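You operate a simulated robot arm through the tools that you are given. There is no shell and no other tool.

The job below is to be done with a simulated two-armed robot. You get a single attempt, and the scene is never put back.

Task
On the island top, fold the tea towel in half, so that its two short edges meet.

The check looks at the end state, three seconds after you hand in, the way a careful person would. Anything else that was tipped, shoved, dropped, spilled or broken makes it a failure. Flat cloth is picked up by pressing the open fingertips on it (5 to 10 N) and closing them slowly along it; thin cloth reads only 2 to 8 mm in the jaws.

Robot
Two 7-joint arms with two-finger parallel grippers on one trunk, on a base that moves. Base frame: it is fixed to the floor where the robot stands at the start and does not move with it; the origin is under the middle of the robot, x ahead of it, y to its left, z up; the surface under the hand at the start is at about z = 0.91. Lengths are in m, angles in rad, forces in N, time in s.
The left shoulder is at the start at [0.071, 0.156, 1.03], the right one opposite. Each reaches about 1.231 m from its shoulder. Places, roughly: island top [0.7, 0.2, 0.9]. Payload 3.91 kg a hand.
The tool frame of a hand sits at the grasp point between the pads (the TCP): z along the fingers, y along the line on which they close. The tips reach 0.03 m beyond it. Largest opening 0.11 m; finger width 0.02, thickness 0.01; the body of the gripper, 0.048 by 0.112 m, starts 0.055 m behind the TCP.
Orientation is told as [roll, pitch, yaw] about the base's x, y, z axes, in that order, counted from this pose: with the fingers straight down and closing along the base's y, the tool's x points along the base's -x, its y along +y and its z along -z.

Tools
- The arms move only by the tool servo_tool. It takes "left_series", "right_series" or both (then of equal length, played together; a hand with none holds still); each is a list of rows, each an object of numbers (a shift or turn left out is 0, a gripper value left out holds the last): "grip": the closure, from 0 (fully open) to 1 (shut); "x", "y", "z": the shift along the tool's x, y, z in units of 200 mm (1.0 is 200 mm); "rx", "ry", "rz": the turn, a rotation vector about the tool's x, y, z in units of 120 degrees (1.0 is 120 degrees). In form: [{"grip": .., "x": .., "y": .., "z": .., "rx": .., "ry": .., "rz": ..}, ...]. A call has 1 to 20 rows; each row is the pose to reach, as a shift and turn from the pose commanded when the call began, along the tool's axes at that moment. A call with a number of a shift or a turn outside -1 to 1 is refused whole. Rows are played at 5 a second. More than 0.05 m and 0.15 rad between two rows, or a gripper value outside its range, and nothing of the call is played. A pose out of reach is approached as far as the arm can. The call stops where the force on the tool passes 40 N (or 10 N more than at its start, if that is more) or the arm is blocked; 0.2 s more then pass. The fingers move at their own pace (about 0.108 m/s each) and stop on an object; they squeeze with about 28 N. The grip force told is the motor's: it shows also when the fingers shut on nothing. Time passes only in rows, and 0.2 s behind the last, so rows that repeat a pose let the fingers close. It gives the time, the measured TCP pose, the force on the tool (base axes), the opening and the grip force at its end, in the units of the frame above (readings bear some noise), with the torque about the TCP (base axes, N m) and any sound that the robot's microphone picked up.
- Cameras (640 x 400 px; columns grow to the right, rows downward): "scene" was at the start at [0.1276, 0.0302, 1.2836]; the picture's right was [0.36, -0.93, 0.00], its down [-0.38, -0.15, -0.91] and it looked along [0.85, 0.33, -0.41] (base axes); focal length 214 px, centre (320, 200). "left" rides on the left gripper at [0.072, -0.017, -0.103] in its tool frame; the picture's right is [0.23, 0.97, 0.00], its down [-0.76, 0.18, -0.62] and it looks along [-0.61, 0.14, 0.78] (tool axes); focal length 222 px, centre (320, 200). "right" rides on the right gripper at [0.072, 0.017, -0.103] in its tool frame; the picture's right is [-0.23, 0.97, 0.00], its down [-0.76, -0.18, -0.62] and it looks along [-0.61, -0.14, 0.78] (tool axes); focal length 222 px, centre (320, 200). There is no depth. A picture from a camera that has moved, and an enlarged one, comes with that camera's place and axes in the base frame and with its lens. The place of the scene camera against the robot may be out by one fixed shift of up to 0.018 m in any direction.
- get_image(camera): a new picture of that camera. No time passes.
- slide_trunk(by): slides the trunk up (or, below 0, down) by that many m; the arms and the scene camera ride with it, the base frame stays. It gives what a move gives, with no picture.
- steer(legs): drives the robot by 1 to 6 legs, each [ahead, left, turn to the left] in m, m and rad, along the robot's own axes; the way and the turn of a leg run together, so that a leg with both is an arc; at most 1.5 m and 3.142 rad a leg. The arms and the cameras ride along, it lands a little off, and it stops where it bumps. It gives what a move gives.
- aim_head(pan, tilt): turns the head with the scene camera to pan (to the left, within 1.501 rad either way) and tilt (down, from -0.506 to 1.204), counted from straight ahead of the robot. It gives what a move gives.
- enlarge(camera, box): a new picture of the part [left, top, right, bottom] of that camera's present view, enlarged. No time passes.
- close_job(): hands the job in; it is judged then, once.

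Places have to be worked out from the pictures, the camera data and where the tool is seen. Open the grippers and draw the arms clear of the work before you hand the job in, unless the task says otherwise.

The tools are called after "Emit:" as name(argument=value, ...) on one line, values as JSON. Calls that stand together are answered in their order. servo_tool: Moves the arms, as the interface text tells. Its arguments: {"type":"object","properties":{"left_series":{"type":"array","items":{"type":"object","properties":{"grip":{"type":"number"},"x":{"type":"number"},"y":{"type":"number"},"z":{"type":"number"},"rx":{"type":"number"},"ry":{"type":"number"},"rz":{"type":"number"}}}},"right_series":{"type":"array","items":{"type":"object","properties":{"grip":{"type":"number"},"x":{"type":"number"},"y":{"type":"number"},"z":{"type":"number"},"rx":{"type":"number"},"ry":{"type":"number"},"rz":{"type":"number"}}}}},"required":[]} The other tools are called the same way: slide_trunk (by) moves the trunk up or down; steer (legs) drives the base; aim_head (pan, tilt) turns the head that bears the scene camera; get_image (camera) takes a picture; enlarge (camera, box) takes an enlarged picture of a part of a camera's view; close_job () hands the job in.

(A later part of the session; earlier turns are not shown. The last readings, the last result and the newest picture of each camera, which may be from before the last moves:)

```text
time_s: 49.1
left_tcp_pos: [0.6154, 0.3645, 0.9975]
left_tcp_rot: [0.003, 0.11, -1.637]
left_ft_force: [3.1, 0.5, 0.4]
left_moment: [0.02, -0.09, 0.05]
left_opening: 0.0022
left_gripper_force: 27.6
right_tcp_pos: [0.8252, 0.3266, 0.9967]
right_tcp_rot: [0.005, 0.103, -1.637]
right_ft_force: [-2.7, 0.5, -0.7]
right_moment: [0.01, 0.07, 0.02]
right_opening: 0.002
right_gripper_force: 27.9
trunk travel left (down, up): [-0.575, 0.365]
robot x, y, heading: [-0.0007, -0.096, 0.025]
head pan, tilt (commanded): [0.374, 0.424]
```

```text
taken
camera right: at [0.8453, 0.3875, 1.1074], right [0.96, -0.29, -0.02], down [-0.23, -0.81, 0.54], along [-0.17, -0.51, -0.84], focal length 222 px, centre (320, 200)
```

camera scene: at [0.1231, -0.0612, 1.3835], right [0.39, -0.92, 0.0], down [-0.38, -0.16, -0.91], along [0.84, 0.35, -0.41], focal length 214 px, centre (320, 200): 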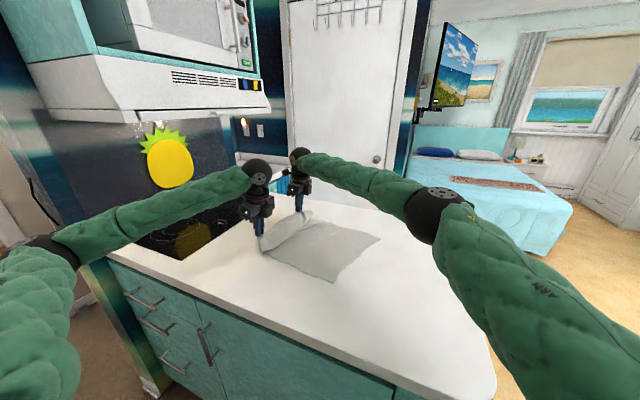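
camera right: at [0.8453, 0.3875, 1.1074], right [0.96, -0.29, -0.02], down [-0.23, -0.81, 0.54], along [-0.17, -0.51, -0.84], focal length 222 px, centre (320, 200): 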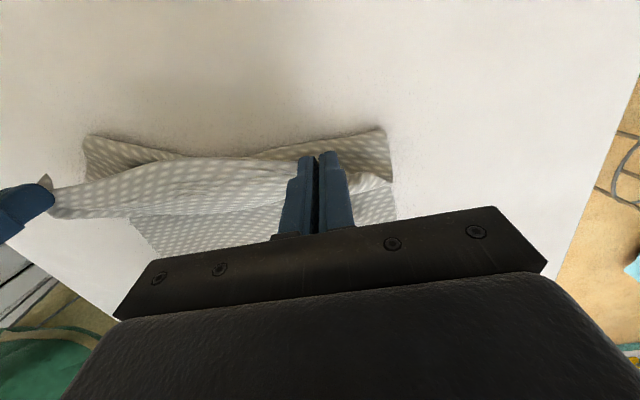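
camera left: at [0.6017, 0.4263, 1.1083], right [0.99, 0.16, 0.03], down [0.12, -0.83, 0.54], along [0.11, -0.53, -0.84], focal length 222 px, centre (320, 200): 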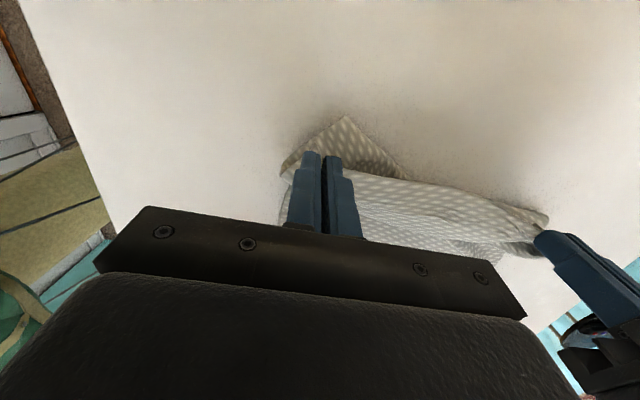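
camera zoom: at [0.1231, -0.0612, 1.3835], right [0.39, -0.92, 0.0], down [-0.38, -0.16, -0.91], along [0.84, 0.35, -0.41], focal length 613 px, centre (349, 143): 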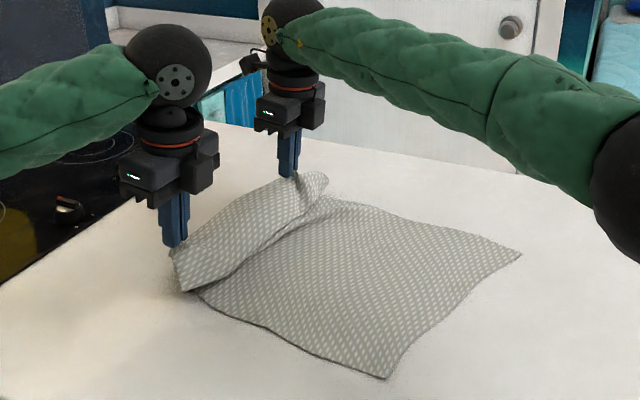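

The fold start looks clean and the lower layer is unchanged. I sweep toward the right edge, descending to about 3 cm, adding a slight tilt, and yawing to match the edge angle of about -18°.

Emit:
servo_tool(left_series=[{"grip": 1.0, "x": -0.061, "y": 0.003, "z": 0.003, "ry": 0.004, "rz": 0.005}, {"x": -0.122, "y": 0.005, "z": 0.007, "ry": 0.007, "rz": 0.01}, {"x": -0.182, "y": 0.008, "z": 0.01, "ry": 0.011, "rz": 0.016}, {"x": -0.243, "y": 0.01, "z": 0.013, "ry": 0.014, "rz": 0.021}, {"x": -0.304, "y": 0.013, "z": 0.016, "ry": 0.018, "rz": 0.026}, {"x": -0.365, "y": 0.015, "z": 0.02, "ry": 0.021, "rz": 0.031}, {"x": -0.426, "y": 0.018, "z": 0.023, "ry": 0.025, "rz": 0.037}, {"x": -0.486, "y": 0.021, "z": 0.026, "ry": 0.029, "rz": 0.042}, {"x": -0.547, "y": 0.023, "z": 0.03, "ry": 0.032, "rz": 0.047}, {"x": -0.608, "y": 0.026, "z": 0.033, "ry": 0.036, "rz": 0.052}, {"x": -0.669, "y": 0.028, "z": 0.036, "ry": 0.039, "rz": 0.057}, {"x": -0.729, "y": 0.031, "z": 0.039, "ry": 0.043, "rz": 0.063}, {"x": -0.79, "y": 0.033, "z": 0.043, "ry": 0.046, "rz": 0.068}, {"x": -0.851, "y": 0.036, "z": 0.046, "ry": 0.05, "rz": 0.073}], right_series=[{"grip": 1.0, "x": -0.067, "y": 0.0, "z": 0.003, "ry": 0.004, "rz": 0.005}, {"x": -0.135, "y": 0.001, "z": 0.005, "ry": 0.007, "rz": 0.01}, {"x": -0.202, "y": 0.001, "z": 0.008, "ry": 0.011, "rz": 0.016}, {"x": -0.269, "y": 0.002, "z": 0.01, "ry": 0.014, "rz": 0.021}, {"x": -0.337, "y": 0.002, "z": 0.013, "ry": 0.018, "rz": 0.026}, {"x": -0.404, "y": 0.003, "z": 0.015, "ry": 0.021, "rz": 0.031}, {"x": -0.472, "y": 0.003, "z": 0.018, "ry": 0.025, "rz": 0.037}, {"x": -0.539, "y": 0.004, "z": 0.021, "ry": 0.029, "rz": 0.042}, {"x": -0.606, "y": 0.004, "z": 0.023, "ry": 0.032, "rz": 0.047}, {"x": -0.674, "y": 0.005, "z": 0.026, "ry": 0.036, "rz": 0.052}, {"x": -0.741, "y": 0.005, "z": 0.028, "ry": 0.039, "rz": 0.057}, {"x": -0.808, "y": 0.006, "z": 0.031, "ry": 0.043, "rz": 0.063}, {"x": -0.876, "y": 0.006, "z": 0.033, "ry": 0.046, "rz": 0.068}, {"x": -0.943, "y": 0.007, "z": 0.036, "ry": 0.05, "rz": 0.073}])

Emit:
get_image(camera="scene")

Emit:
enlarge(camera="scene", box=[230, 170, 390, 290])

Emit:
get_image(camera="left")

Emit:
get_image(camera="right")

```text
time_s: 52.1
left_tcp_pos: [0.6116, 0.196, 0.9718]
left_tcp_rot: [-0.02, 0.212, -1.792]
left_ft_force: [0.4, -0.7, -0.7]
left_moment: [0.0, -0.02, 0.02]
left_opening: 0.0019
left_gripper_force: 27.8
right_tcp_pos: [0.8118, 0.1384, 0.9718]
right_tcp_rot: [-0.019, 0.207, -1.793]
right_ft_force: [0.5, -0.5, 0.9]
right_moment: [0.03, 0.01, 0.01]
right_opening: 0.0022
right_gripper_force: 28.3
trunk travel left (down, up): [-0.575, 0.365]
robot x, y, heading: [-0.0031, -0.0978, 0.023]
head pan, tilt (commanded): [0.374, 0.424]
```

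```text
taken
camera scene: at [0.1228, -0.0625, 1.3836], right [0.39, -0.92, 0.0], down [-0.38, -0.16, -0.91], along [0.84, 0.35, -0.41], focal length 214 px, centre (320, 200)
```

scene: 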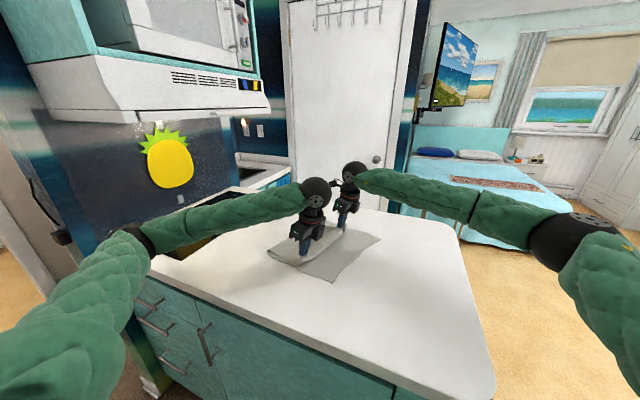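

```text
3.33 times, centred on (310, 230) of scene
camera zoom: at [0.1228, -0.0625, 1.3836], right [0.39, -0.92, 0.0], down [-0.38, -0.16, -0.91], along [0.84, 0.35, -0.41], focal length 715 px, centre (353, 100)
```

zoom: 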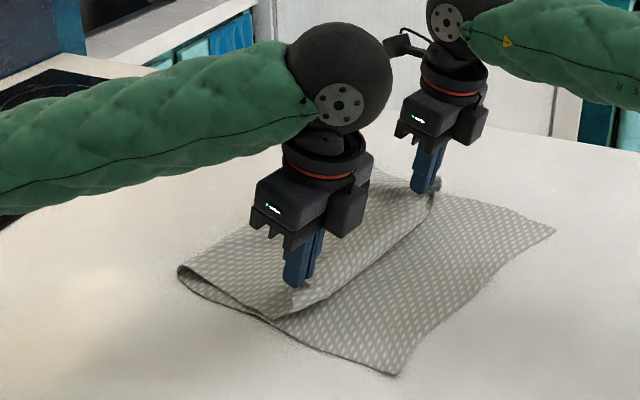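

```text
taken
camera left: at [0.6081, 0.2464, 1.0882], right [1.0, 0.01, 0.03], down [-0.01, -0.9, 0.44], along [0.03, -0.44, -0.9], focal length 222 px, centre (320, 200)
```

left: 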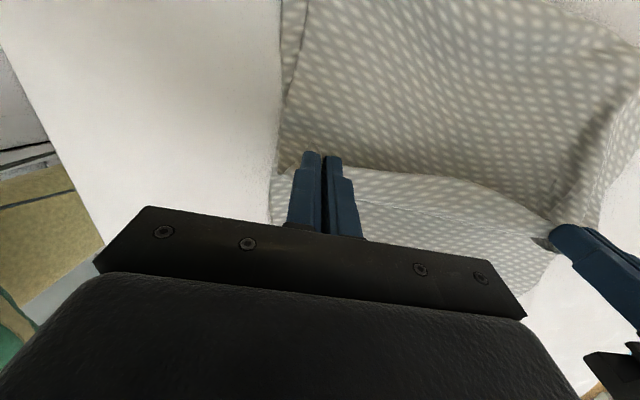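

```text
taken
camera right: at [0.8416, 0.1838, 1.0882], right [0.9, -0.43, -0.07], down [-0.35, -0.82, 0.46], along [-0.25, -0.39, -0.89], focal length 222 px, centre (320, 200)
```

right: 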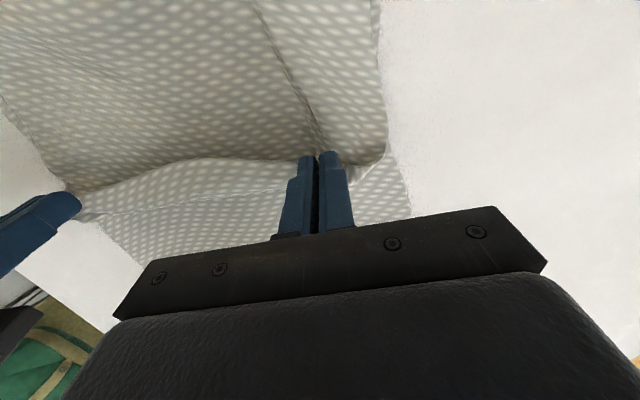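

Smooth so far: the fold is at about 26 cm from the edge and should finish at about 23 cm. I go half the remaining way while descending to about 1 cm, then look.

Emit:
servo_tool(left_series=[{"grip": 1.0, "x": -0.055, "y": 0.011, "z": 0.007, "ry": 0.007, "rz": 0.005}, {"x": -0.11, "y": 0.022, "z": 0.013, "ry": 0.014, "rz": 0.01}, {"x": -0.165, "y": 0.034, "z": 0.02, "ry": 0.02, "rz": 0.015}, {"x": -0.22, "y": 0.045, "z": 0.027, "ry": 0.027, "rz": 0.02}, {"x": -0.2745, "y": 0.056, "z": 0.0335, "ry": 0.033, "rz": 0.025}], right_series=[{"grip": 1.0, "x": -0.06, "y": 0.012, "z": 0.0055, "ry": 0.007, "rz": 0.005}, {"x": -0.121, "y": 0.023, "z": 0.011, "ry": 0.014, "rz": 0.01}, {"x": -0.181, "y": 0.035, "z": 0.0165, "ry": 0.02, "rz": 0.015}, {"x": -0.242, "y": 0.046, "z": 0.022, "ry": 0.027, "rz": 0.02}, {"x": -0.302, "y": 0.0575, "z": 0.0275, "ry": 0.033, "rz": 0.025}])

Emit:
get_image(camera="scene")

Emit:
enlarge(camera="scene", box=[230, 170, 390, 290])

Emit:
get_image(camera="left")

Emit:
get_image(camera="right")

```text
time_s: 53.3
left_tcp_pos: [0.6114, 0.1436, 0.954]
left_tcp_rot: [-0.034, 0.281, -1.849]
left_ft_force: [1.5, -0.8, 0.3]
left_moment: [0.0, -0.01, 0.02]
left_opening: 0.002
left_gripper_force: 28.3
right_tcp_pos: [0.8106, 0.079, 0.9556]
right_tcp_rot: [-0.034, 0.276, -1.848]
right_ft_force: [0.2, -0.2, 0.9]
right_moment: [0.02, 0.01, 0.03]
right_opening: 0.0022
right_gripper_force: 27.8
trunk travel left (down, up): [-0.575, 0.365]
robot x, y, heading: [-0.0034, -0.0975, 0.024]
head pan, tilt (commanded): [0.374, 0.424]
```

```text
taken
camera scene: at [0.1228, -0.0624, 1.3836], right [0.39, -0.92, 0.0], down [-0.38, -0.16, -0.91], along [0.84, 0.35, -0.41], focal length 214 px, centre (320, 200)
```

scene: 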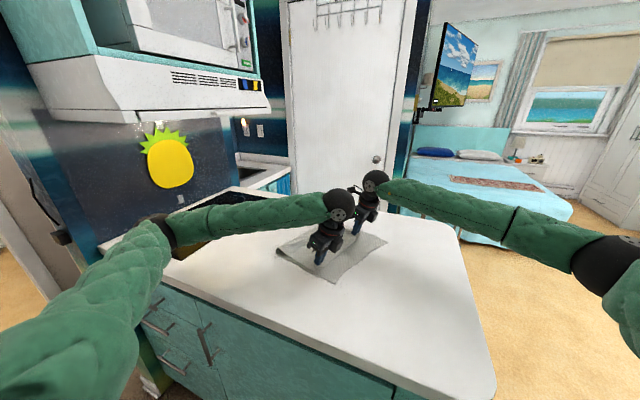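

```text
3.33 times, centred on (310, 230) of scene
camera zoom: at [0.1228, -0.0624, 1.3836], right [0.39, -0.92, 0.0], down [-0.38, -0.16, -0.91], along [0.84, 0.35, -0.41], focal length 715 px, centre (353, 100)
```

zoom: 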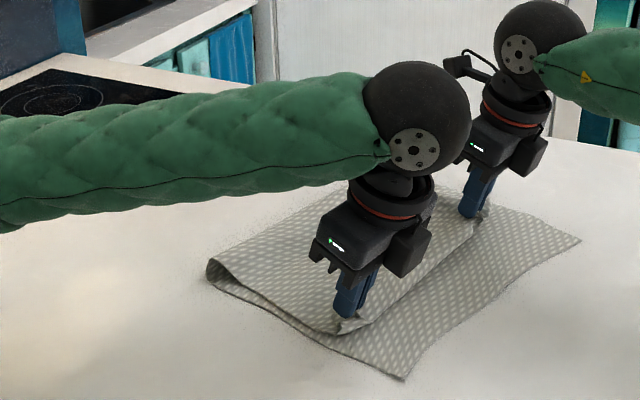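

```text
taken
camera left: at [0.6095, 0.1856, 1.0731], right [1.0, -0.05, 0.03], down [-0.06, -0.92, 0.38], along [0.01, -0.38, -0.92], focal length 222 px, centre (320, 200)
```

left: 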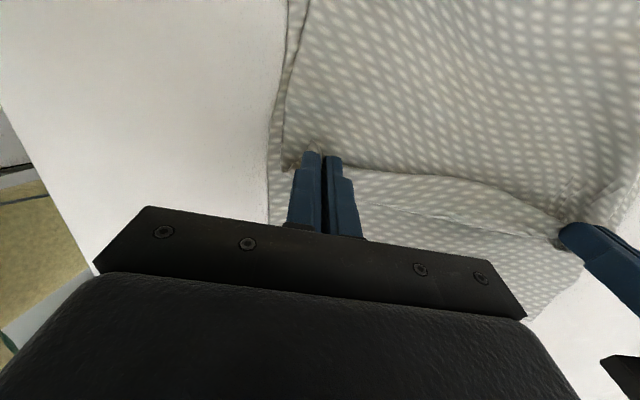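

```text
taken
camera right: at [0.8417, 0.1149, 1.0735], right [0.88, -0.47, -0.09], down [-0.4, -0.83, 0.4], along [-0.26, -0.31, -0.91], focal length 222 px, centre (320, 200)
```

right: 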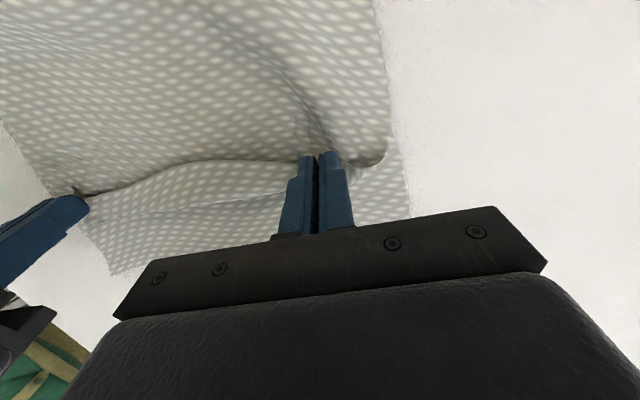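

The bottom layer was dragged slightly, so from the wrist views D is now near (0.553, 0.080) and C near (0.815, -0.045). I raise a few mm and finish the sweep toward those corners, shifting slightly along the edge and matching its angle.

Emit:
servo_tool(left_series=[{"grip": 1.0, "x": -0.02, "y": 0.002, "z": -0.025, "ry": 0.005, "rz": 0.008, "rx": -0.003}, {"x": -0.06, "y": 0.005, "z": -0.045, "ry": 0.012, "rz": 0.018, "rx": -0.006}, {"x": -0.105, "y": 0.008, "z": -0.06, "ry": 0.02, "rz": 0.028, "rx": -0.01}, {"x": -0.155, "y": 0.011, "z": -0.075, "ry": 0.028, "rz": 0.04, "rx": -0.013}, {"x": -0.205, "y": 0.015, "z": -0.088, "ry": 0.036, "rz": 0.052, "rx": -0.017}, {"x": -0.257, "y": 0.019, "z": -0.102, "ry": 0.047, "rz": 0.066, "rx": -0.021}, {"x": -0.309, "y": 0.023, "z": -0.115, "ry": 0.057, "rz": 0.08, "rx": -0.025}], right_series=[{"grip": 1.0, "x": -0.03, "y": 0.0005, "z": -0.03, "ry": 0.005, "rz": 0.008, "rx": -0.003}, {"x": -0.085, "y": 0.001, "z": -0.055, "ry": 0.012, "rz": 0.018, "rx": -0.006}, {"x": -0.15, "y": 0.0015, "z": -0.078, "ry": 0.02, "rz": 0.028, "rx": -0.01}, {"x": -0.22, "y": 0.002, "z": -0.098, "ry": 0.028, "rz": 0.04, "rx": -0.013}, {"x": -0.295, "y": 0.0025, "z": -0.117, "ry": 0.036, "rz": 0.052, "rx": -0.017}, {"x": -0.367, "y": 0.003, "z": -0.135, "ry": 0.047, "rz": 0.066, "rx": -0.021}, {"x": -0.44, "y": 0.0035, "z": -0.1525, "ry": 0.057, "rz": 0.08, "rx": -0.025}])

Emit:
get_image(camera="scene")

Emit:
enlarge(camera="scene", box=[230, 170, 390, 290])

Emit:
get_image(camera="left")

Emit:
get_image(camera="right")

```text
time_s: 54.9
left_tcp_pos: [0.5976, 0.0777, 0.9588]
left_tcp_rot: [-0.041, 0.393, -2.031]
left_ft_force: [0.9, 0.5, 0.3]
left_moment: [0.05, -0.03, 0.0]
left_opening: 0.0019
left_gripper_force: 27.9
right_tcp_pos: [0.7882, -0.0097, 0.9608]
right_tcp_rot: [-0.04, 0.388, -2.031]
right_ft_force: [-1.4, 1.3, 0.2]
right_moment: [0.03, 0.0, 0.02]
right_opening: 0.0021
right_gripper_force: 28.4
trunk travel left (down, up): [-0.575, 0.365]
robot x, y, heading: [-0.0053, -0.0946, 0.025]
head pan, tilt (commanded): [0.374, 0.424]
```

```text
taken
camera scene: at [0.1225, -0.0625, 1.3836], right [0.39, -0.92, 0.0], down [-0.38, -0.16, -0.91], along [0.84, 0.35, -0.41], focal length 214 px, centre (320, 200)
```

scene: 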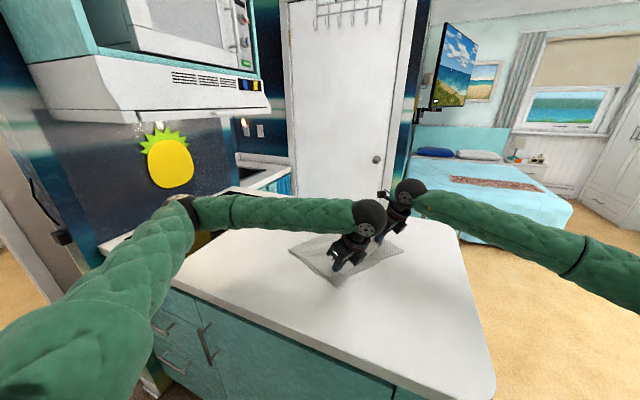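

```text
3.33 times, centred on (310, 230) of scene
camera zoom: at [0.1225, -0.0625, 1.3836], right [0.39, -0.92, 0.0], down [-0.38, -0.16, -0.91], along [0.84, 0.35, -0.41], focal length 715 px, centre (353, 100)
```

zoom: 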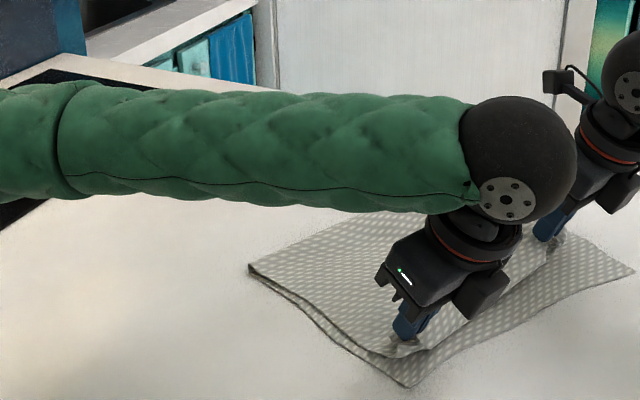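

```text
taken
camera left: at [0.5985, 0.1078, 1.0816], right [0.97, -0.23, 0.05], down [-0.23, -0.93, 0.28], along [-0.02, -0.28, -0.96], focal length 222 px, centre (320, 200)
```

left: 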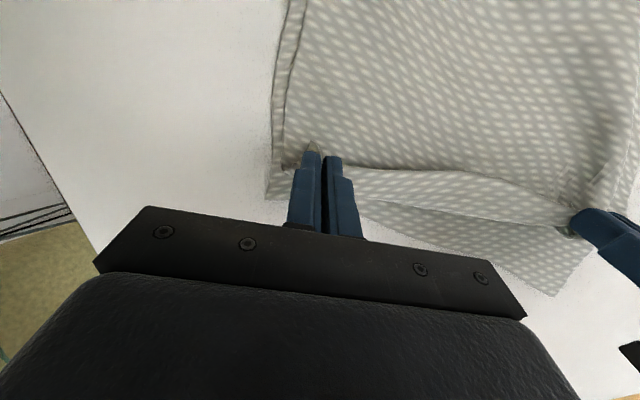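

```text
taken
camera right: at [0.819, 0.0074, 1.0823], right [0.79, -0.61, -0.12], down [-0.56, -0.78, 0.29], along [-0.27, -0.16, -0.95], focal length 222 px, centre (320, 200)
```

right: 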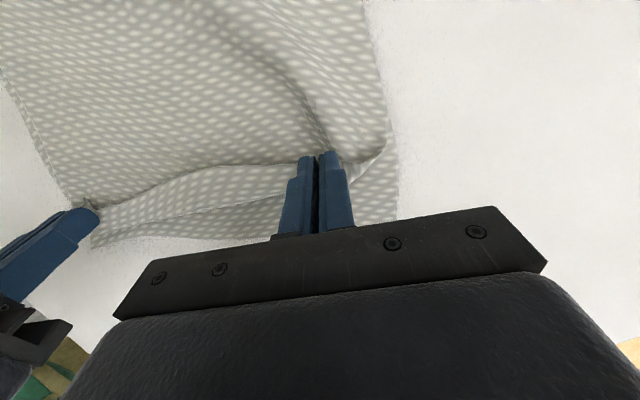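

The right hand dragged the lower layer's far corner to C≈(0.797, -0.095), so the layers are now skewed. I'll reset by lifting the towel, squaring the hands, and using the trunk to hang it completely free so it realigns. Then I'll fold at ≥3 cm height, where nothing dragged.

Emit:
servo_tool(left_series=[{"grip": 1.0, "x": 0.053, "y": -0.022, "z": -0.08, "rx": 0.003, "ry": -0.023, "rz": -0.027}, {"x": 0.106, "y": -0.044, "z": -0.159, "rx": 0.006, "ry": -0.046, "rz": -0.054}, {"x": 0.158, "y": -0.065, "z": -0.239, "rx": 0.009, "ry": -0.069, "rz": -0.081}, {"x": 0.211, "y": -0.087, "z": -0.319, "rx": 0.012, "ry": -0.091, "rz": -0.108}, {"x": 0.264, "y": -0.109, "z": -0.398, "rx": 0.015, "ry": -0.114, "rz": -0.136}, {"x": 0.317, "y": -0.131, "z": -0.478, "rx": 0.018, "ry": -0.137, "rz": -0.163}, {"x": 0.369, "y": -0.152, "z": -0.557, "rx": 0.021, "ry": -0.16, "rz": -0.19}, {"x": 0.422, "y": -0.174, "z": -0.637, "rx": 0.024, "ry": -0.183, "rz": -0.217}], right_series=[{"grip": 1.0, "x": 0.103, "y": -0.037, "z": -0.059, "rx": 0.003, "ry": -0.023, "rz": -0.027}, {"x": 0.205, "y": -0.073, "z": -0.118, "rx": 0.006, "ry": -0.046, "rz": -0.054}, {"x": 0.308, "y": -0.11, "z": -0.177, "rx": 0.009, "ry": -0.069, "rz": -0.081}, {"x": 0.411, "y": -0.147, "z": -0.237, "rx": 0.012, "ry": -0.091, "rz": -0.108}, {"x": 0.513, "y": -0.183, "z": -0.296, "rx": 0.015, "ry": -0.114, "rz": -0.136}, {"x": 0.616, "y": -0.22, "z": -0.355, "rx": 0.018, "ry": -0.137, "rz": -0.163}, {"x": 0.719, "y": -0.256, "z": -0.414, "rx": 0.021, "ry": -0.16, "rz": -0.19}, {"x": 0.8215, "y": -0.293, "z": -0.473, "rx": 0.024, "ry": -0.183, "rz": -0.217}])

Emit:
get_image(camera="scene")

```text
time_s: 56.7
left_tcp_pos: [0.5848, 0.1195, 1.109]
left_tcp_rot: [0.005, 0.009, -1.559]
left_ft_force: [-0.3, 0.3, 0.0]
left_moment: [0.0, -0.01, -0.03]
left_opening: 0.0022
left_gripper_force: 28.2
right_tcp_pos: [0.7904, 0.1177, 1.1111]
right_tcp_rot: [0.003, 0.003, -1.562]
right_ft_force: [0.3, 1.0, 0.4]
right_moment: [0.01, -0.02, -0.02]
right_opening: 0.0021
right_gripper_force: 27.8
trunk travel left (down, up): [-0.575, 0.365]
robot x, y, heading: [-0.0078, -0.0923, 0.024]
head pan, tilt (commanded): [0.374, 0.424]
```

```text
taken
camera scene: at [0.1217, -0.0603, 1.3835], right [0.39, -0.92, 0.0], down [-0.38, -0.16, -0.91], along [0.84, 0.35, -0.41], focal length 214 px, centre (320, 200)
```

scene: 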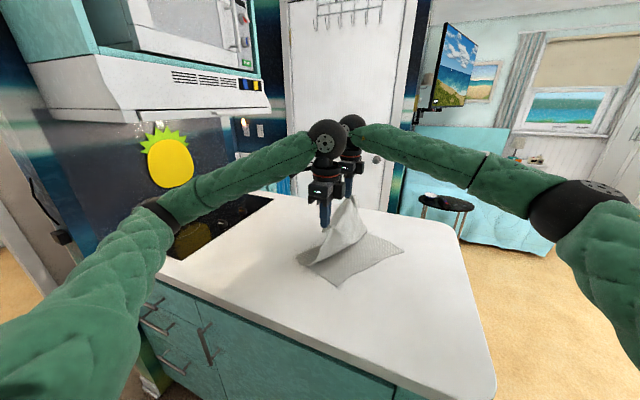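

Hands are squared with the elbow well clear of both the hood and the island. Now I raise the trunk so the towel hangs free.

Emit:
slide_trunk(by=0.15)

Emit:
get_image(camera="scene")

```text
time_s: 58.5
left_tcp_pos: [0.5857, 0.1181, 1.2589]
left_tcp_rot: [0.004, 0.011, -1.561]
left_ft_force: [0.4, 0.2, -0.1]
left_moment: [0.02, 0.02, -0.02]
left_opening: 0.0021
left_gripper_force: 28.0
right_tcp_pos: [0.7908, 0.1164, 1.2609]
right_tcp_rot: [0.004, 0.006, -1.563]
right_ft_force: [-0.2, -1.0, -0.3]
right_moment: [-0.02, -0.04, -0.01]
right_opening: 0.002
right_gripper_force: 27.5
trunk travel left (down, up): [-0.725, 0.215]
robot x, y, heading: [-0.0042, -0.099, 0.026]
head pan, tilt (commanded): [0.374, 0.424]
```

```text
taken
camera scene: at [0.123, -0.0615, 1.5334], right [0.39, -0.92, 0.0], down [-0.38, -0.16, -0.91], along [0.84, 0.35, -0.41], focal length 214 px, centre (320, 200)
```

scene: 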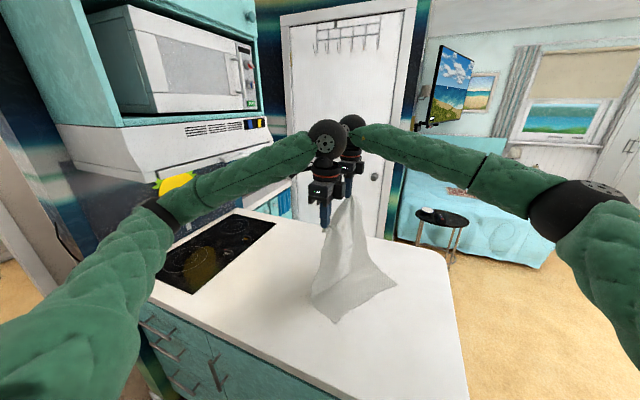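

All clear. I raise further so the lower edge just leaves the table.

Emit:
slide_trunk(by=0.14)

Emit:
get_image(camera="scene")

```text
time_s: 60.3
left_tcp_pos: [0.5829, 0.1162, 1.2801]
left_tcp_rot: [-0.023, 0.009, -1.564]
left_ft_force: [0.4, -0.4, 0.1]
left_moment: [0.05, -0.01, -0.04]
left_opening: 0.0019
left_gripper_force: 27.5
right_tcp_pos: [0.7892, 0.1184, 1.2974]
right_tcp_rot: [0.006, 0.005, -1.563]
right_ft_force: [-1.1, 0.4, -0.1]
right_moment: [0.01, 0.03, -0.04]
right_opening: 0.0021
right_gripper_force: 28.0
trunk travel left (down, up): [-0.759, 0.181]
robot x, y, heading: [-0.0055, -0.0975, 0.023]
head pan, tilt (commanded): [0.374, 0.424]
stopped: the arm was blocked; the commanded pose is now the measured one
```

```text
taken
camera scene: at [0.1219, -0.0603, 1.5698], right [0.39, -0.92, 0.0], down [-0.38, -0.16, -0.91], along [0.84, 0.35, -0.41], focal length 214 px, centre (320, 200)
```

scene: 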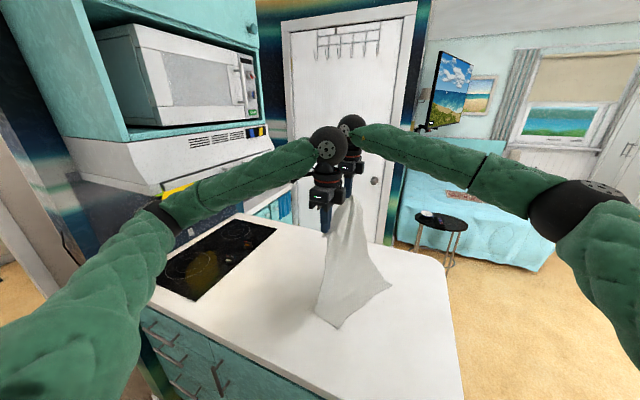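

The left arm met the underside of the hood lip, because the elbow sits farther out than I estimated. I lower the trunk a little to free it, then drive 0.12 m to the right, away from the hood, before raising again.

Emit:
slide_trunk(by=-0.08)

Emit:
steer(legs=[[0.0, -0.12, -0.02]])

Emit:
get_image(camera="scene")

```text
time_s: 61.5
left_tcp_pos: [0.5837, 0.1174, 1.2027]
left_tcp_rot: [-0.018, 0.01, -1.563]
left_ft_force: [-0.1, 0.4, -1.4]
left_moment: [0.01, -0.05, 0.0]
left_opening: 0.0021
left_gripper_force: 28.1
right_tcp_pos: [0.7897, 0.1167, 1.215]
right_tcp_rot: [0.005, 0.005, -1.561]
right_ft_force: [-0.6, -0.2, 0.3]
right_moment: [0.01, 0.0, -0.04]
right_opening: 0.002
right_gripper_force: 28.7
trunk travel left (down, up): [-0.679, 0.261]
robot x, y, heading: [-0.0063, -0.0928, 0.022]
head pan, tilt (commanded): [0.374, 0.424]
```

```text
time_s: 62.7
left_tcp_pos: [0.591, -0.0191, 1.2023]
left_tcp_rot: [-0.018, 0.011, -1.586]
left_ft_force: [1.0, -0.6, -0.3]
left_moment: [0.02, -0.01, -0.02]
left_opening: 0.0021
left_gripper_force: 27.9
right_tcp_pos: [0.7971, -0.0228, 1.2148]
right_tcp_rot: [0.003, 0.008, -1.584]
right_ft_force: [0.0, -0.2, -0.2]
right_moment: [0.02, -0.02, -0.02]
right_opening: 0.0022
right_gripper_force: 27.6
trunk travel left (down, up): [-0.679, 0.261]
robot x, y, heading: [-0.001, -0.2177, -0.002]
head pan, tilt (commanded): [0.374, 0.424]
```

```text
taken
camera scene: at [0.1255, -0.1872, 1.4875], right [0.37, -0.93, 0.0], down [-0.38, -0.15, -0.91], along [0.85, 0.33, -0.41], focal length 214 px, centre (320, 200)
```

scene: 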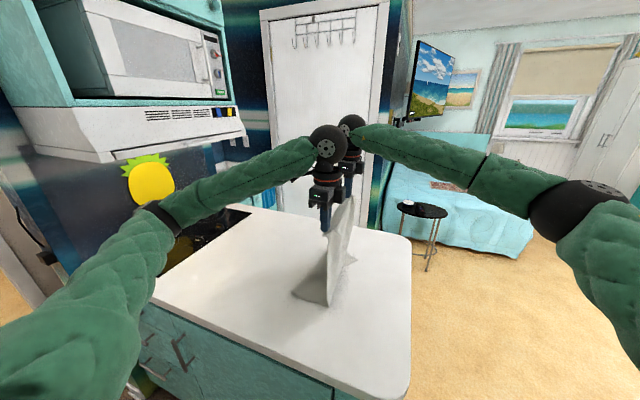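

The robot is now at y≈-0.22 with heading 0, and the hands are at y≈-0.02. I raise the trunk to hang the towel free.

Emit:
slide_trunk(by=0.12)

Emit:
get_image(camera="scene")

```text
time_s: 64.2
left_tcp_pos: [0.5919, -0.0178, 1.3215]
left_tcp_rot: [-0.018, 0.01, -1.588]
left_ft_force: [0.6, 0.2, -1.4]
left_moment: [0.0, -0.03, 0.0]
left_opening: 0.0022
left_gripper_force: 28.4
right_tcp_pos: [0.7969, -0.0228, 1.334]
right_tcp_rot: [0.004, 0.005, -1.585]
right_ft_force: [-0.6, 0.2, -0.3]
right_moment: [0.01, 0.03, 0.04]
right_opening: 0.0021
right_gripper_force: 28.3
trunk travel left (down, up): [-0.799, 0.141]
robot x, y, heading: [0.0046, -0.2172, 0.001]
head pan, tilt (commanded): [0.374, 0.424]
```

```text
taken
camera scene: at [0.1255, -0.186, 1.6074], right [0.37, -0.93, 0.0], down [-0.38, -0.15, -0.91], along [0.85, 0.33, -0.41], focal length 214 px, centre (320, 200)
```

scene: 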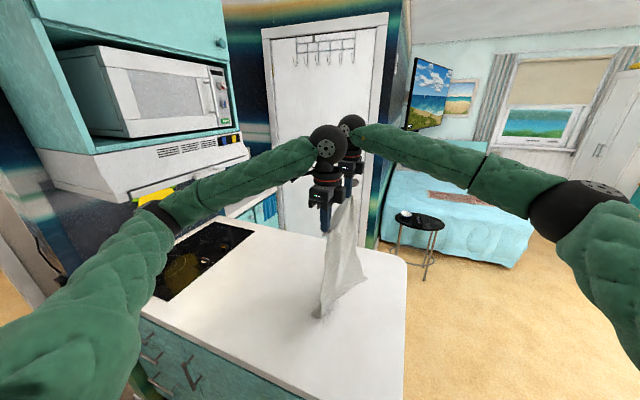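

Still clear. A last 9 cm to lift the lower edge just off the table.

Emit:
slide_trunk(by=0.09)

Emit:
get_image(camera="scene")

Emit:
enlarge(camera="scene", box=[280, 180, 420, 340])

```text
time_s: 65.5
left_tcp_pos: [0.59, -0.0187, 1.4115]
left_tcp_rot: [-0.018, 0.012, -1.586]
left_ft_force: [0.2, -0.1, 0.1]
left_moment: [-0.03, -0.02, -0.03]
left_opening: 0.0021
left_gripper_force: 28.6
right_tcp_pos: [0.7974, -0.0237, 1.4235]
right_tcp_rot: [0.002, 0.006, -1.585]
right_ft_force: [-1.1, 0.0, 0.4]
right_moment: [0.0, 0.02, -0.01]
right_opening: 0.0021
right_gripper_force: 27.8
trunk travel left (down, up): [-0.889, 0.051]
robot x, y, heading: [-0.0008, -0.22, 0.004]
head pan, tilt (commanded): [0.374, 0.424]
```

```text
taken
camera scene: at [0.1255, -0.1863, 1.6974], right [0.37, -0.93, 0.0], down [-0.38, -0.15, -0.91], along [0.85, 0.33, -0.41], focal length 214 px, centre (320, 200)
```

scene: 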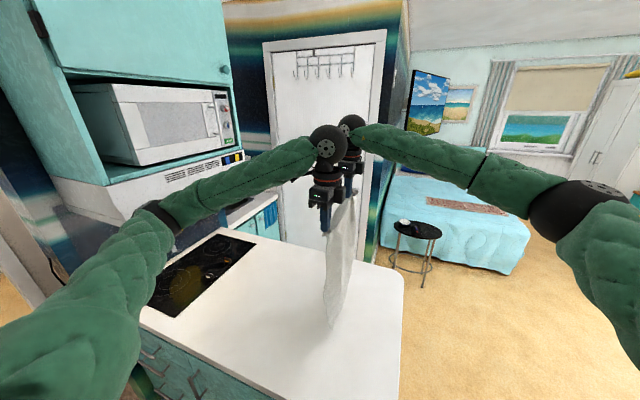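

```text
2.50 times, centred on (350, 260) of scene
camera zoom: at [0.1255, -0.1863, 1.6974], right [0.37, -0.93, 0.0], down [-0.38, -0.15, -0.91], along [0.85, 0.33, -0.41], focal length 536 px, centre (245, 50)
```

zoom: 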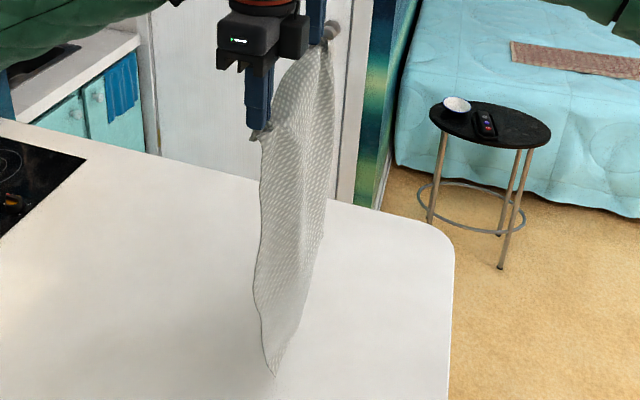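

The towel hangs free and straight. I shift it 0.1 m further right while it is in the air, so the laying motion stays within the right arm's reach, and level the two hands.

Emit:
servo_tool(left_series=[{"grip": 1.0, "x": -0.07, "z": -0.01, "rx": -0.002}, {"x": -0.14, "z": -0.02, "rx": -0.003}, {"x": -0.21, "z": -0.03, "rx": -0.005}, {"x": -0.28, "z": -0.04, "rx": -0.006}, {"x": -0.35, "z": -0.05, "rx": -0.008}, {"x": -0.42, "z": -0.06, "rx": -0.009}, {"x": -0.5, "z": -0.06, "rx": -0.009}, {"x": -0.5, "z": -0.06, "rx": -0.009}, {"x": -0.5, "z": -0.06, "rx": -0.009}], right_series=[{"grip": 1.0, "x": -0.07}, {"x": -0.14}, {"x": -0.21}, {"x": -0.28}, {"x": -0.35}, {"x": -0.42}, {"x": -0.48}, {"x": -0.48}, {"x": -0.48}])

Emit:
get_image(camera="scene")

Emit:
enlarge(camera="scene", box=[280, 180, 440, 340])

```text
time_s: 67.5
left_tcp_pos: [0.5896, -0.1168, 1.4227]
left_tcp_rot: [0.002, 0.01, -1.585]
left_ft_force: [0.0, 0.1, 0.5]
left_moment: [0.0, 0.01, -0.04]
left_opening: 0.0019
left_gripper_force: 28.6
right_tcp_pos: [0.7953, -0.1193, 1.4245]
right_tcp_rot: [0.004, 0.005, -1.585]
right_ft_force: [-0.1, -0.5, 0.6]
right_moment: [-0.02, 0.05, -0.03]
right_opening: 0.002
right_gripper_force: 27.4
trunk travel left (down, up): [-0.889, 0.051]
robot x, y, heading: [-0.002, -0.216, 0.001]
head pan, tilt (commanded): [0.374, 0.424]
```

```text
taken
camera scene: at [0.1252, -0.1863, 1.6975], right [0.37, -0.93, 0.0], down [-0.38, -0.15, -0.91], along [0.85, 0.33, -0.41], focal length 214 px, centre (320, 200)
```

scene: 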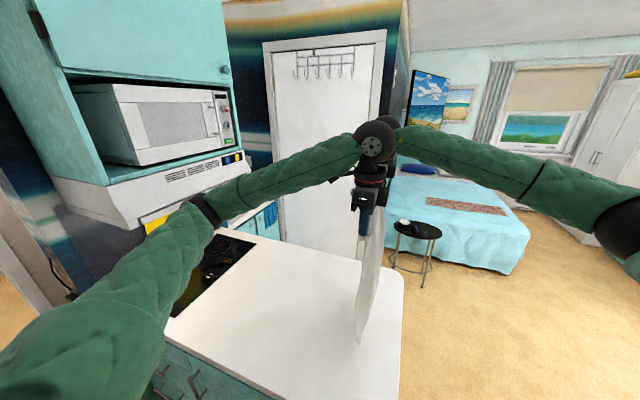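

```text
2.50 times, centred on (360, 260) of scene
camera zoom: at [0.1252, -0.1863, 1.6975], right [0.37, -0.93, 0.0], down [-0.38, -0.15, -0.91], along [0.85, 0.33, -0.41], focal length 536 px, centre (220, 50)
```

zoom: 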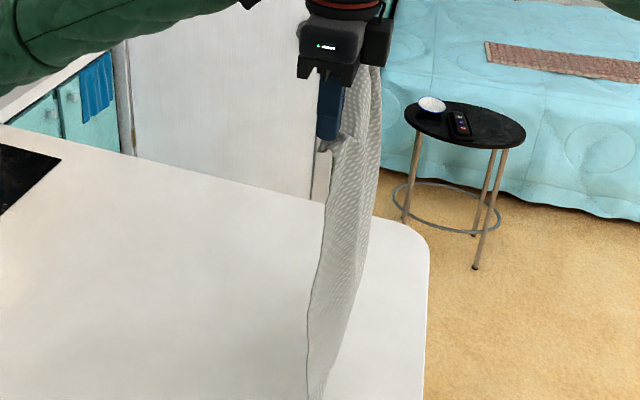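

The towel hangs freely at y≈-0.12. I check the lower edge before laying it down.

Emit:
enlarge(camera="scene", box=[300, 240, 440, 380])

Emit:
get_image(camera="left")

Emit:
get_image(camera="right")

```text
2.86 times, centred on (370, 310) of scene
camera zoom: at [0.1252, -0.1863, 1.6975], right [0.37, -0.93, 0.0], down [-0.38, -0.15, -0.91], along [0.85, 0.33, -0.41], focal length 613 px, centre (177, -114)
```

zoom: 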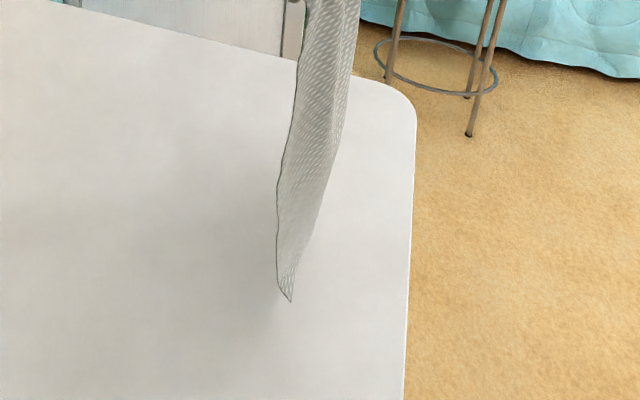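

```text
taken
camera left: at [0.5742, -0.0461, 1.5272], right [0.98, 0.21, 0.0], down [0.16, -0.77, 0.62], along [0.13, -0.6, -0.79], focal length 222 px, centre (320, 200)
```

left: 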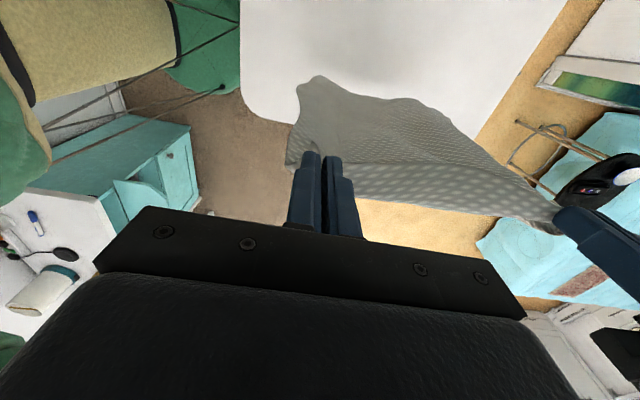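

```text
taken
camera right: at [0.813, -0.047, 1.5283], right [0.97, -0.24, 0.0], down [-0.19, -0.76, 0.62], along [-0.15, -0.6, -0.79], focal length 222 px, centre (320, 200)
```

right: 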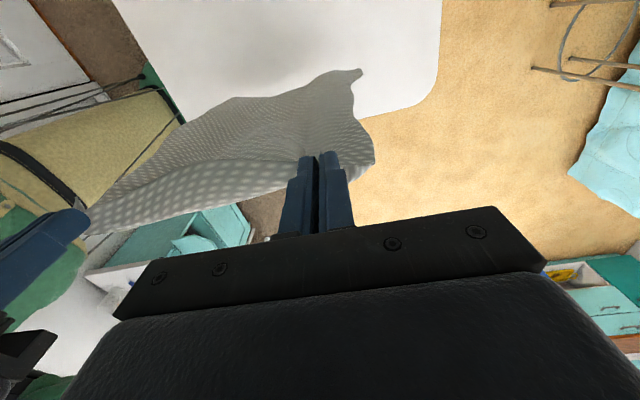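

The lower edge hangs at y≈-0.145, nearly parallel to x. Now I lay the towel by lowering while moving to +y.

Emit:
servo_tool(left_series=[{"grip": 1.0, "x": 0.06, "z": 0.085}, {"x": 0.14, "z": 0.17}, {"x": 0.22, "z": 0.25}, {"x": 0.3, "z": 0.335}, {"x": 0.38, "z": 0.42}, {"x": 0.465, "z": 0.5}, {"x": 0.535, "z": 0.58}, {"x": 0.605, "z": 0.66}, {"x": 0.675, "z": 0.74}, {"x": 0.745, "z": 0.82}, {"x": 0.815, "z": 0.9}], right_series=[{"grip": 1.0, "x": 0.06, "z": 0.085}, {"x": 0.14, "z": 0.17}, {"x": 0.22, "z": 0.25}, {"x": 0.3, "z": 0.335}, {"x": 0.38, "z": 0.42}, {"x": 0.465, "z": 0.5}, {"x": 0.535, "z": 0.58}, {"x": 0.605, "z": 0.66}, {"x": 0.675, "z": 0.74}, {"x": 0.745, "z": 0.82}, {"x": 0.815, "z": 0.9}])

Emit:
get_image(camera="scene")

Emit:
enlarge(camera="scene", box=[250, 180, 410, 360])

```text
time_s: 69.9
left_tcp_pos: [0.5928, 0.0472, 1.2465]
left_tcp_rot: [0.002, 0.007, -1.587]
left_ft_force: [-0.5, -0.4, 0.7]
left_moment: [-0.01, 0.04, 0.01]
left_opening: 0.002
left_gripper_force: 28.0
right_tcp_pos: [0.7977, 0.0458, 1.2438]
right_tcp_rot: [0.004, 0.005, -1.587]
right_ft_force: [-0.4, 0.9, -0.3]
right_moment: [-0.02, -0.03, -0.01]
right_opening: 0.0021
right_gripper_force: 28.2
trunk travel left (down, up): [-0.889, 0.051]
robot x, y, heading: [-0.0006, -0.2177, 0.006]
head pan, tilt (commanded): [0.374, 0.424]
```

```text
taken
camera scene: at [0.1252, -0.1844, 1.6975], right [0.37, -0.93, 0.0], down [-0.38, -0.15, -0.91], along [0.85, 0.33, -0.41], focal length 214 px, centre (320, 200)
```

scene: 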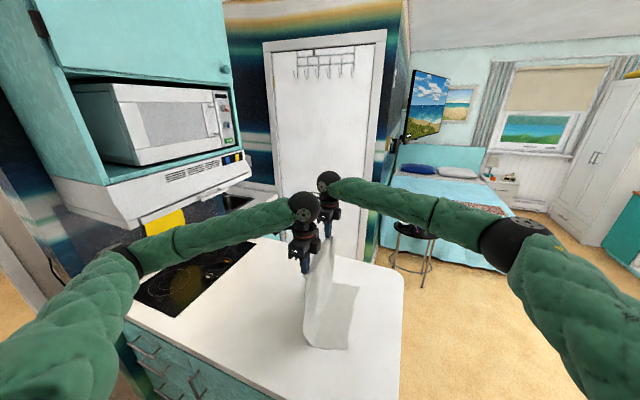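

```text
2.22 times, centred on (330, 270) of scene
camera zoom: at [0.1252, -0.1844, 1.6975], right [0.37, -0.93, 0.0], down [-0.38, -0.15, -0.91], along [0.85, 0.33, -0.41], focal length 477 px, centre (298, 44)
```

zoom: 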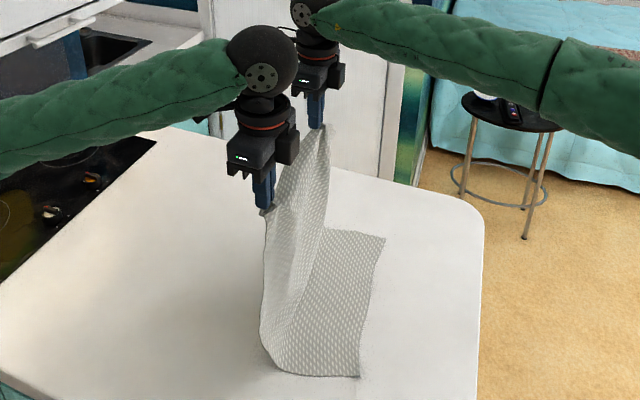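

The lower part is laying flat and square. I check with the wrist cameras.

Emit:
get_image(camera="left")

Emit:
get_image(camera="right")

```text
taken
camera left: at [0.5768, 0.1192, 1.3487], right [0.98, 0.21, 0.0], down [0.16, -0.77, 0.62], along [0.13, -0.6, -0.79], focal length 222 px, centre (320, 200)
```

left: 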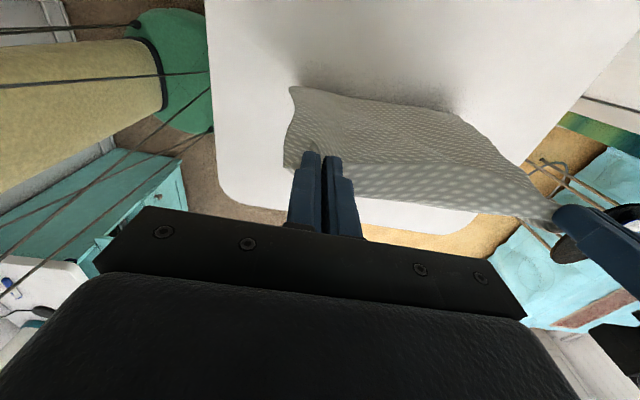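

```text
taken
camera right: at [0.8159, 0.1189, 1.3481], right [0.97, -0.24, 0.0], down [-0.19, -0.76, 0.62], along [-0.15, -0.6, -0.79], focal length 222 px, centre (320, 200)
```

right: 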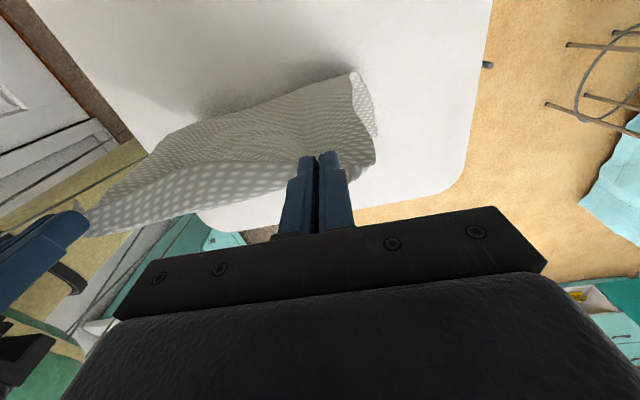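

C≈(0.887, -0.083) and D≈(0.594, -0.10), so the towel lies well but a bit far forward for the right arm. I lower the trunk 6 cm, then drive 3 cm ahead and 6 cm left, which continues the laying motion and restores reach.

Emit:
slide_trunk(by=-0.06)

Emit:
steer(legs=[[0.03, 0.06, 0.0]])

Emit:
get_image(camera="scene")

Emit:
get_image(camera="right")

Emit:
get_image(camera="left")

```text
time_s: 70.9
left_tcp_pos: [0.5921, 0.0463, 1.1853]
left_tcp_rot: [0.001, 0.012, -1.585]
left_ft_force: [0.5, -0.2, -0.1]
left_moment: [-0.01, -0.02, -0.04]
left_opening: 0.002
left_gripper_force: 28.1
right_tcp_pos: [0.7987, 0.0474, 1.1849]
right_tcp_rot: [0.006, 0.007, -1.584]
right_ft_force: [-0.2, 0.0, 0.2]
right_moment: [0.01, 0.01, -0.01]
right_opening: 0.0021
right_gripper_force: 27.8
trunk travel left (down, up): [-0.829, 0.111]
robot x, y, heading: [-0.0027, -0.2193, 0.001]
head pan, tilt (commanded): [0.374, 0.424]
```

```text
time_s: 71.9
left_tcp_pos: [0.6222, 0.1049, 1.1869]
left_tcp_rot: [0.003, 0.011, -1.588]
left_ft_force: [-0.9, -0.8, -0.5]
left_moment: [0.02, 0.04, -0.03]
left_opening: 0.0022
left_gripper_force: 27.8
right_tcp_pos: [0.8275, 0.1046, 1.1858]
right_tcp_rot: [0.004, 0.008, -1.587]
right_ft_force: [-0.6, -0.8, -0.7]
right_moment: [0.03, 0.02, -0.02]
right_opening: 0.0021
right_gripper_force: 28.4
trunk travel left (down, up): [-0.829, 0.111]
robot x, y, heading: [0.0309, -0.1579, 0.002]
head pan, tilt (commanded): [0.374, 0.424]
```

```text
taken
camera scene: at [0.1543, -0.1275, 1.6379], right [0.37, -0.93, 0.0], down [-0.38, -0.15, -0.91], along [0.85, 0.33, -0.41], focal length 214 px, centre (320, 200)
```

scene: 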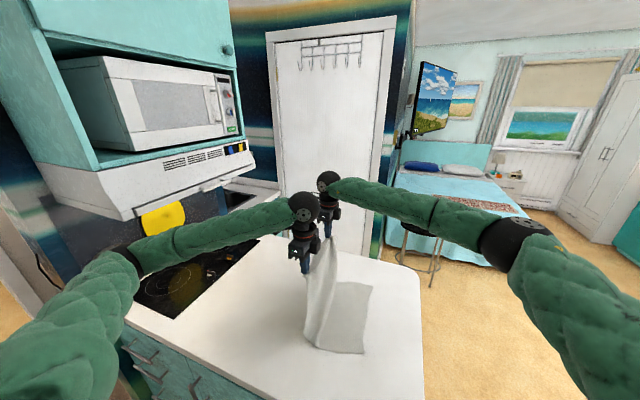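

```text
taken
camera right: at [0.8453, 0.1762, 1.2896], right [0.97, -0.24, 0.0], down [-0.19, -0.76, 0.62], along [-0.15, -0.6, -0.79], focal length 222 px, centre (320, 200)
```

right: 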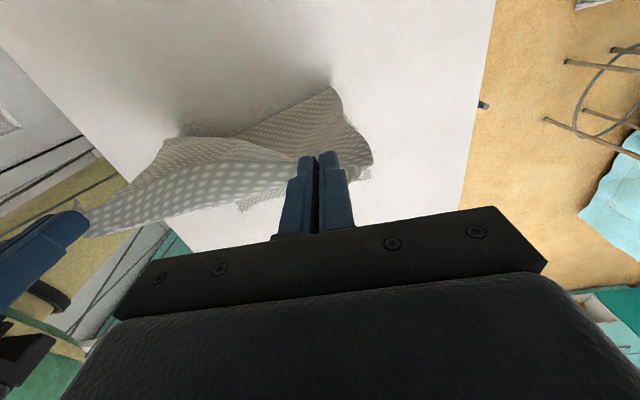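

```text
taken
camera left: at [0.6062, 0.1765, 1.29], right [0.98, 0.21, 0.0], down [0.16, -0.77, 0.61], along [0.13, -0.6, -0.79], focal length 222 px, centre (320, 200)
```

left: 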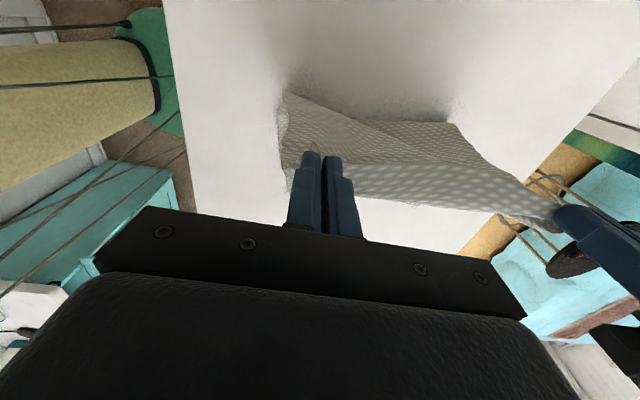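

Good, the lower half lies flat and the rest hangs vertically. I measure the lower corners again.

Emit:
enlarge(camera="scene", box=[260, 220, 420, 360])

```text
2.86 times, centred on (340, 290) of scene
camera zoom: at [0.1543, -0.1275, 1.6379], right [0.37, -0.93, 0.0], down [-0.38, -0.15, -0.91], along [0.85, 0.33, -0.41], focal length 613 px, centre (263, -57)
```

zoom: 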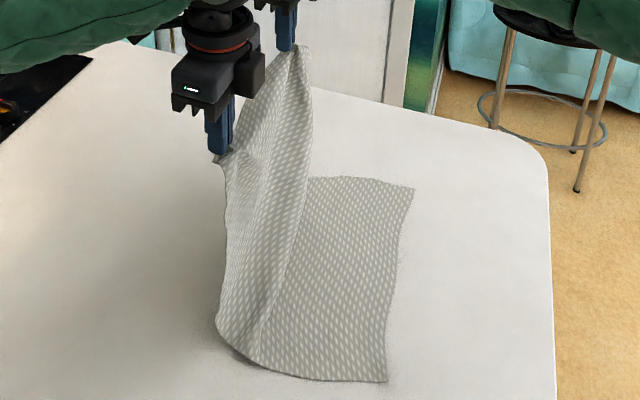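

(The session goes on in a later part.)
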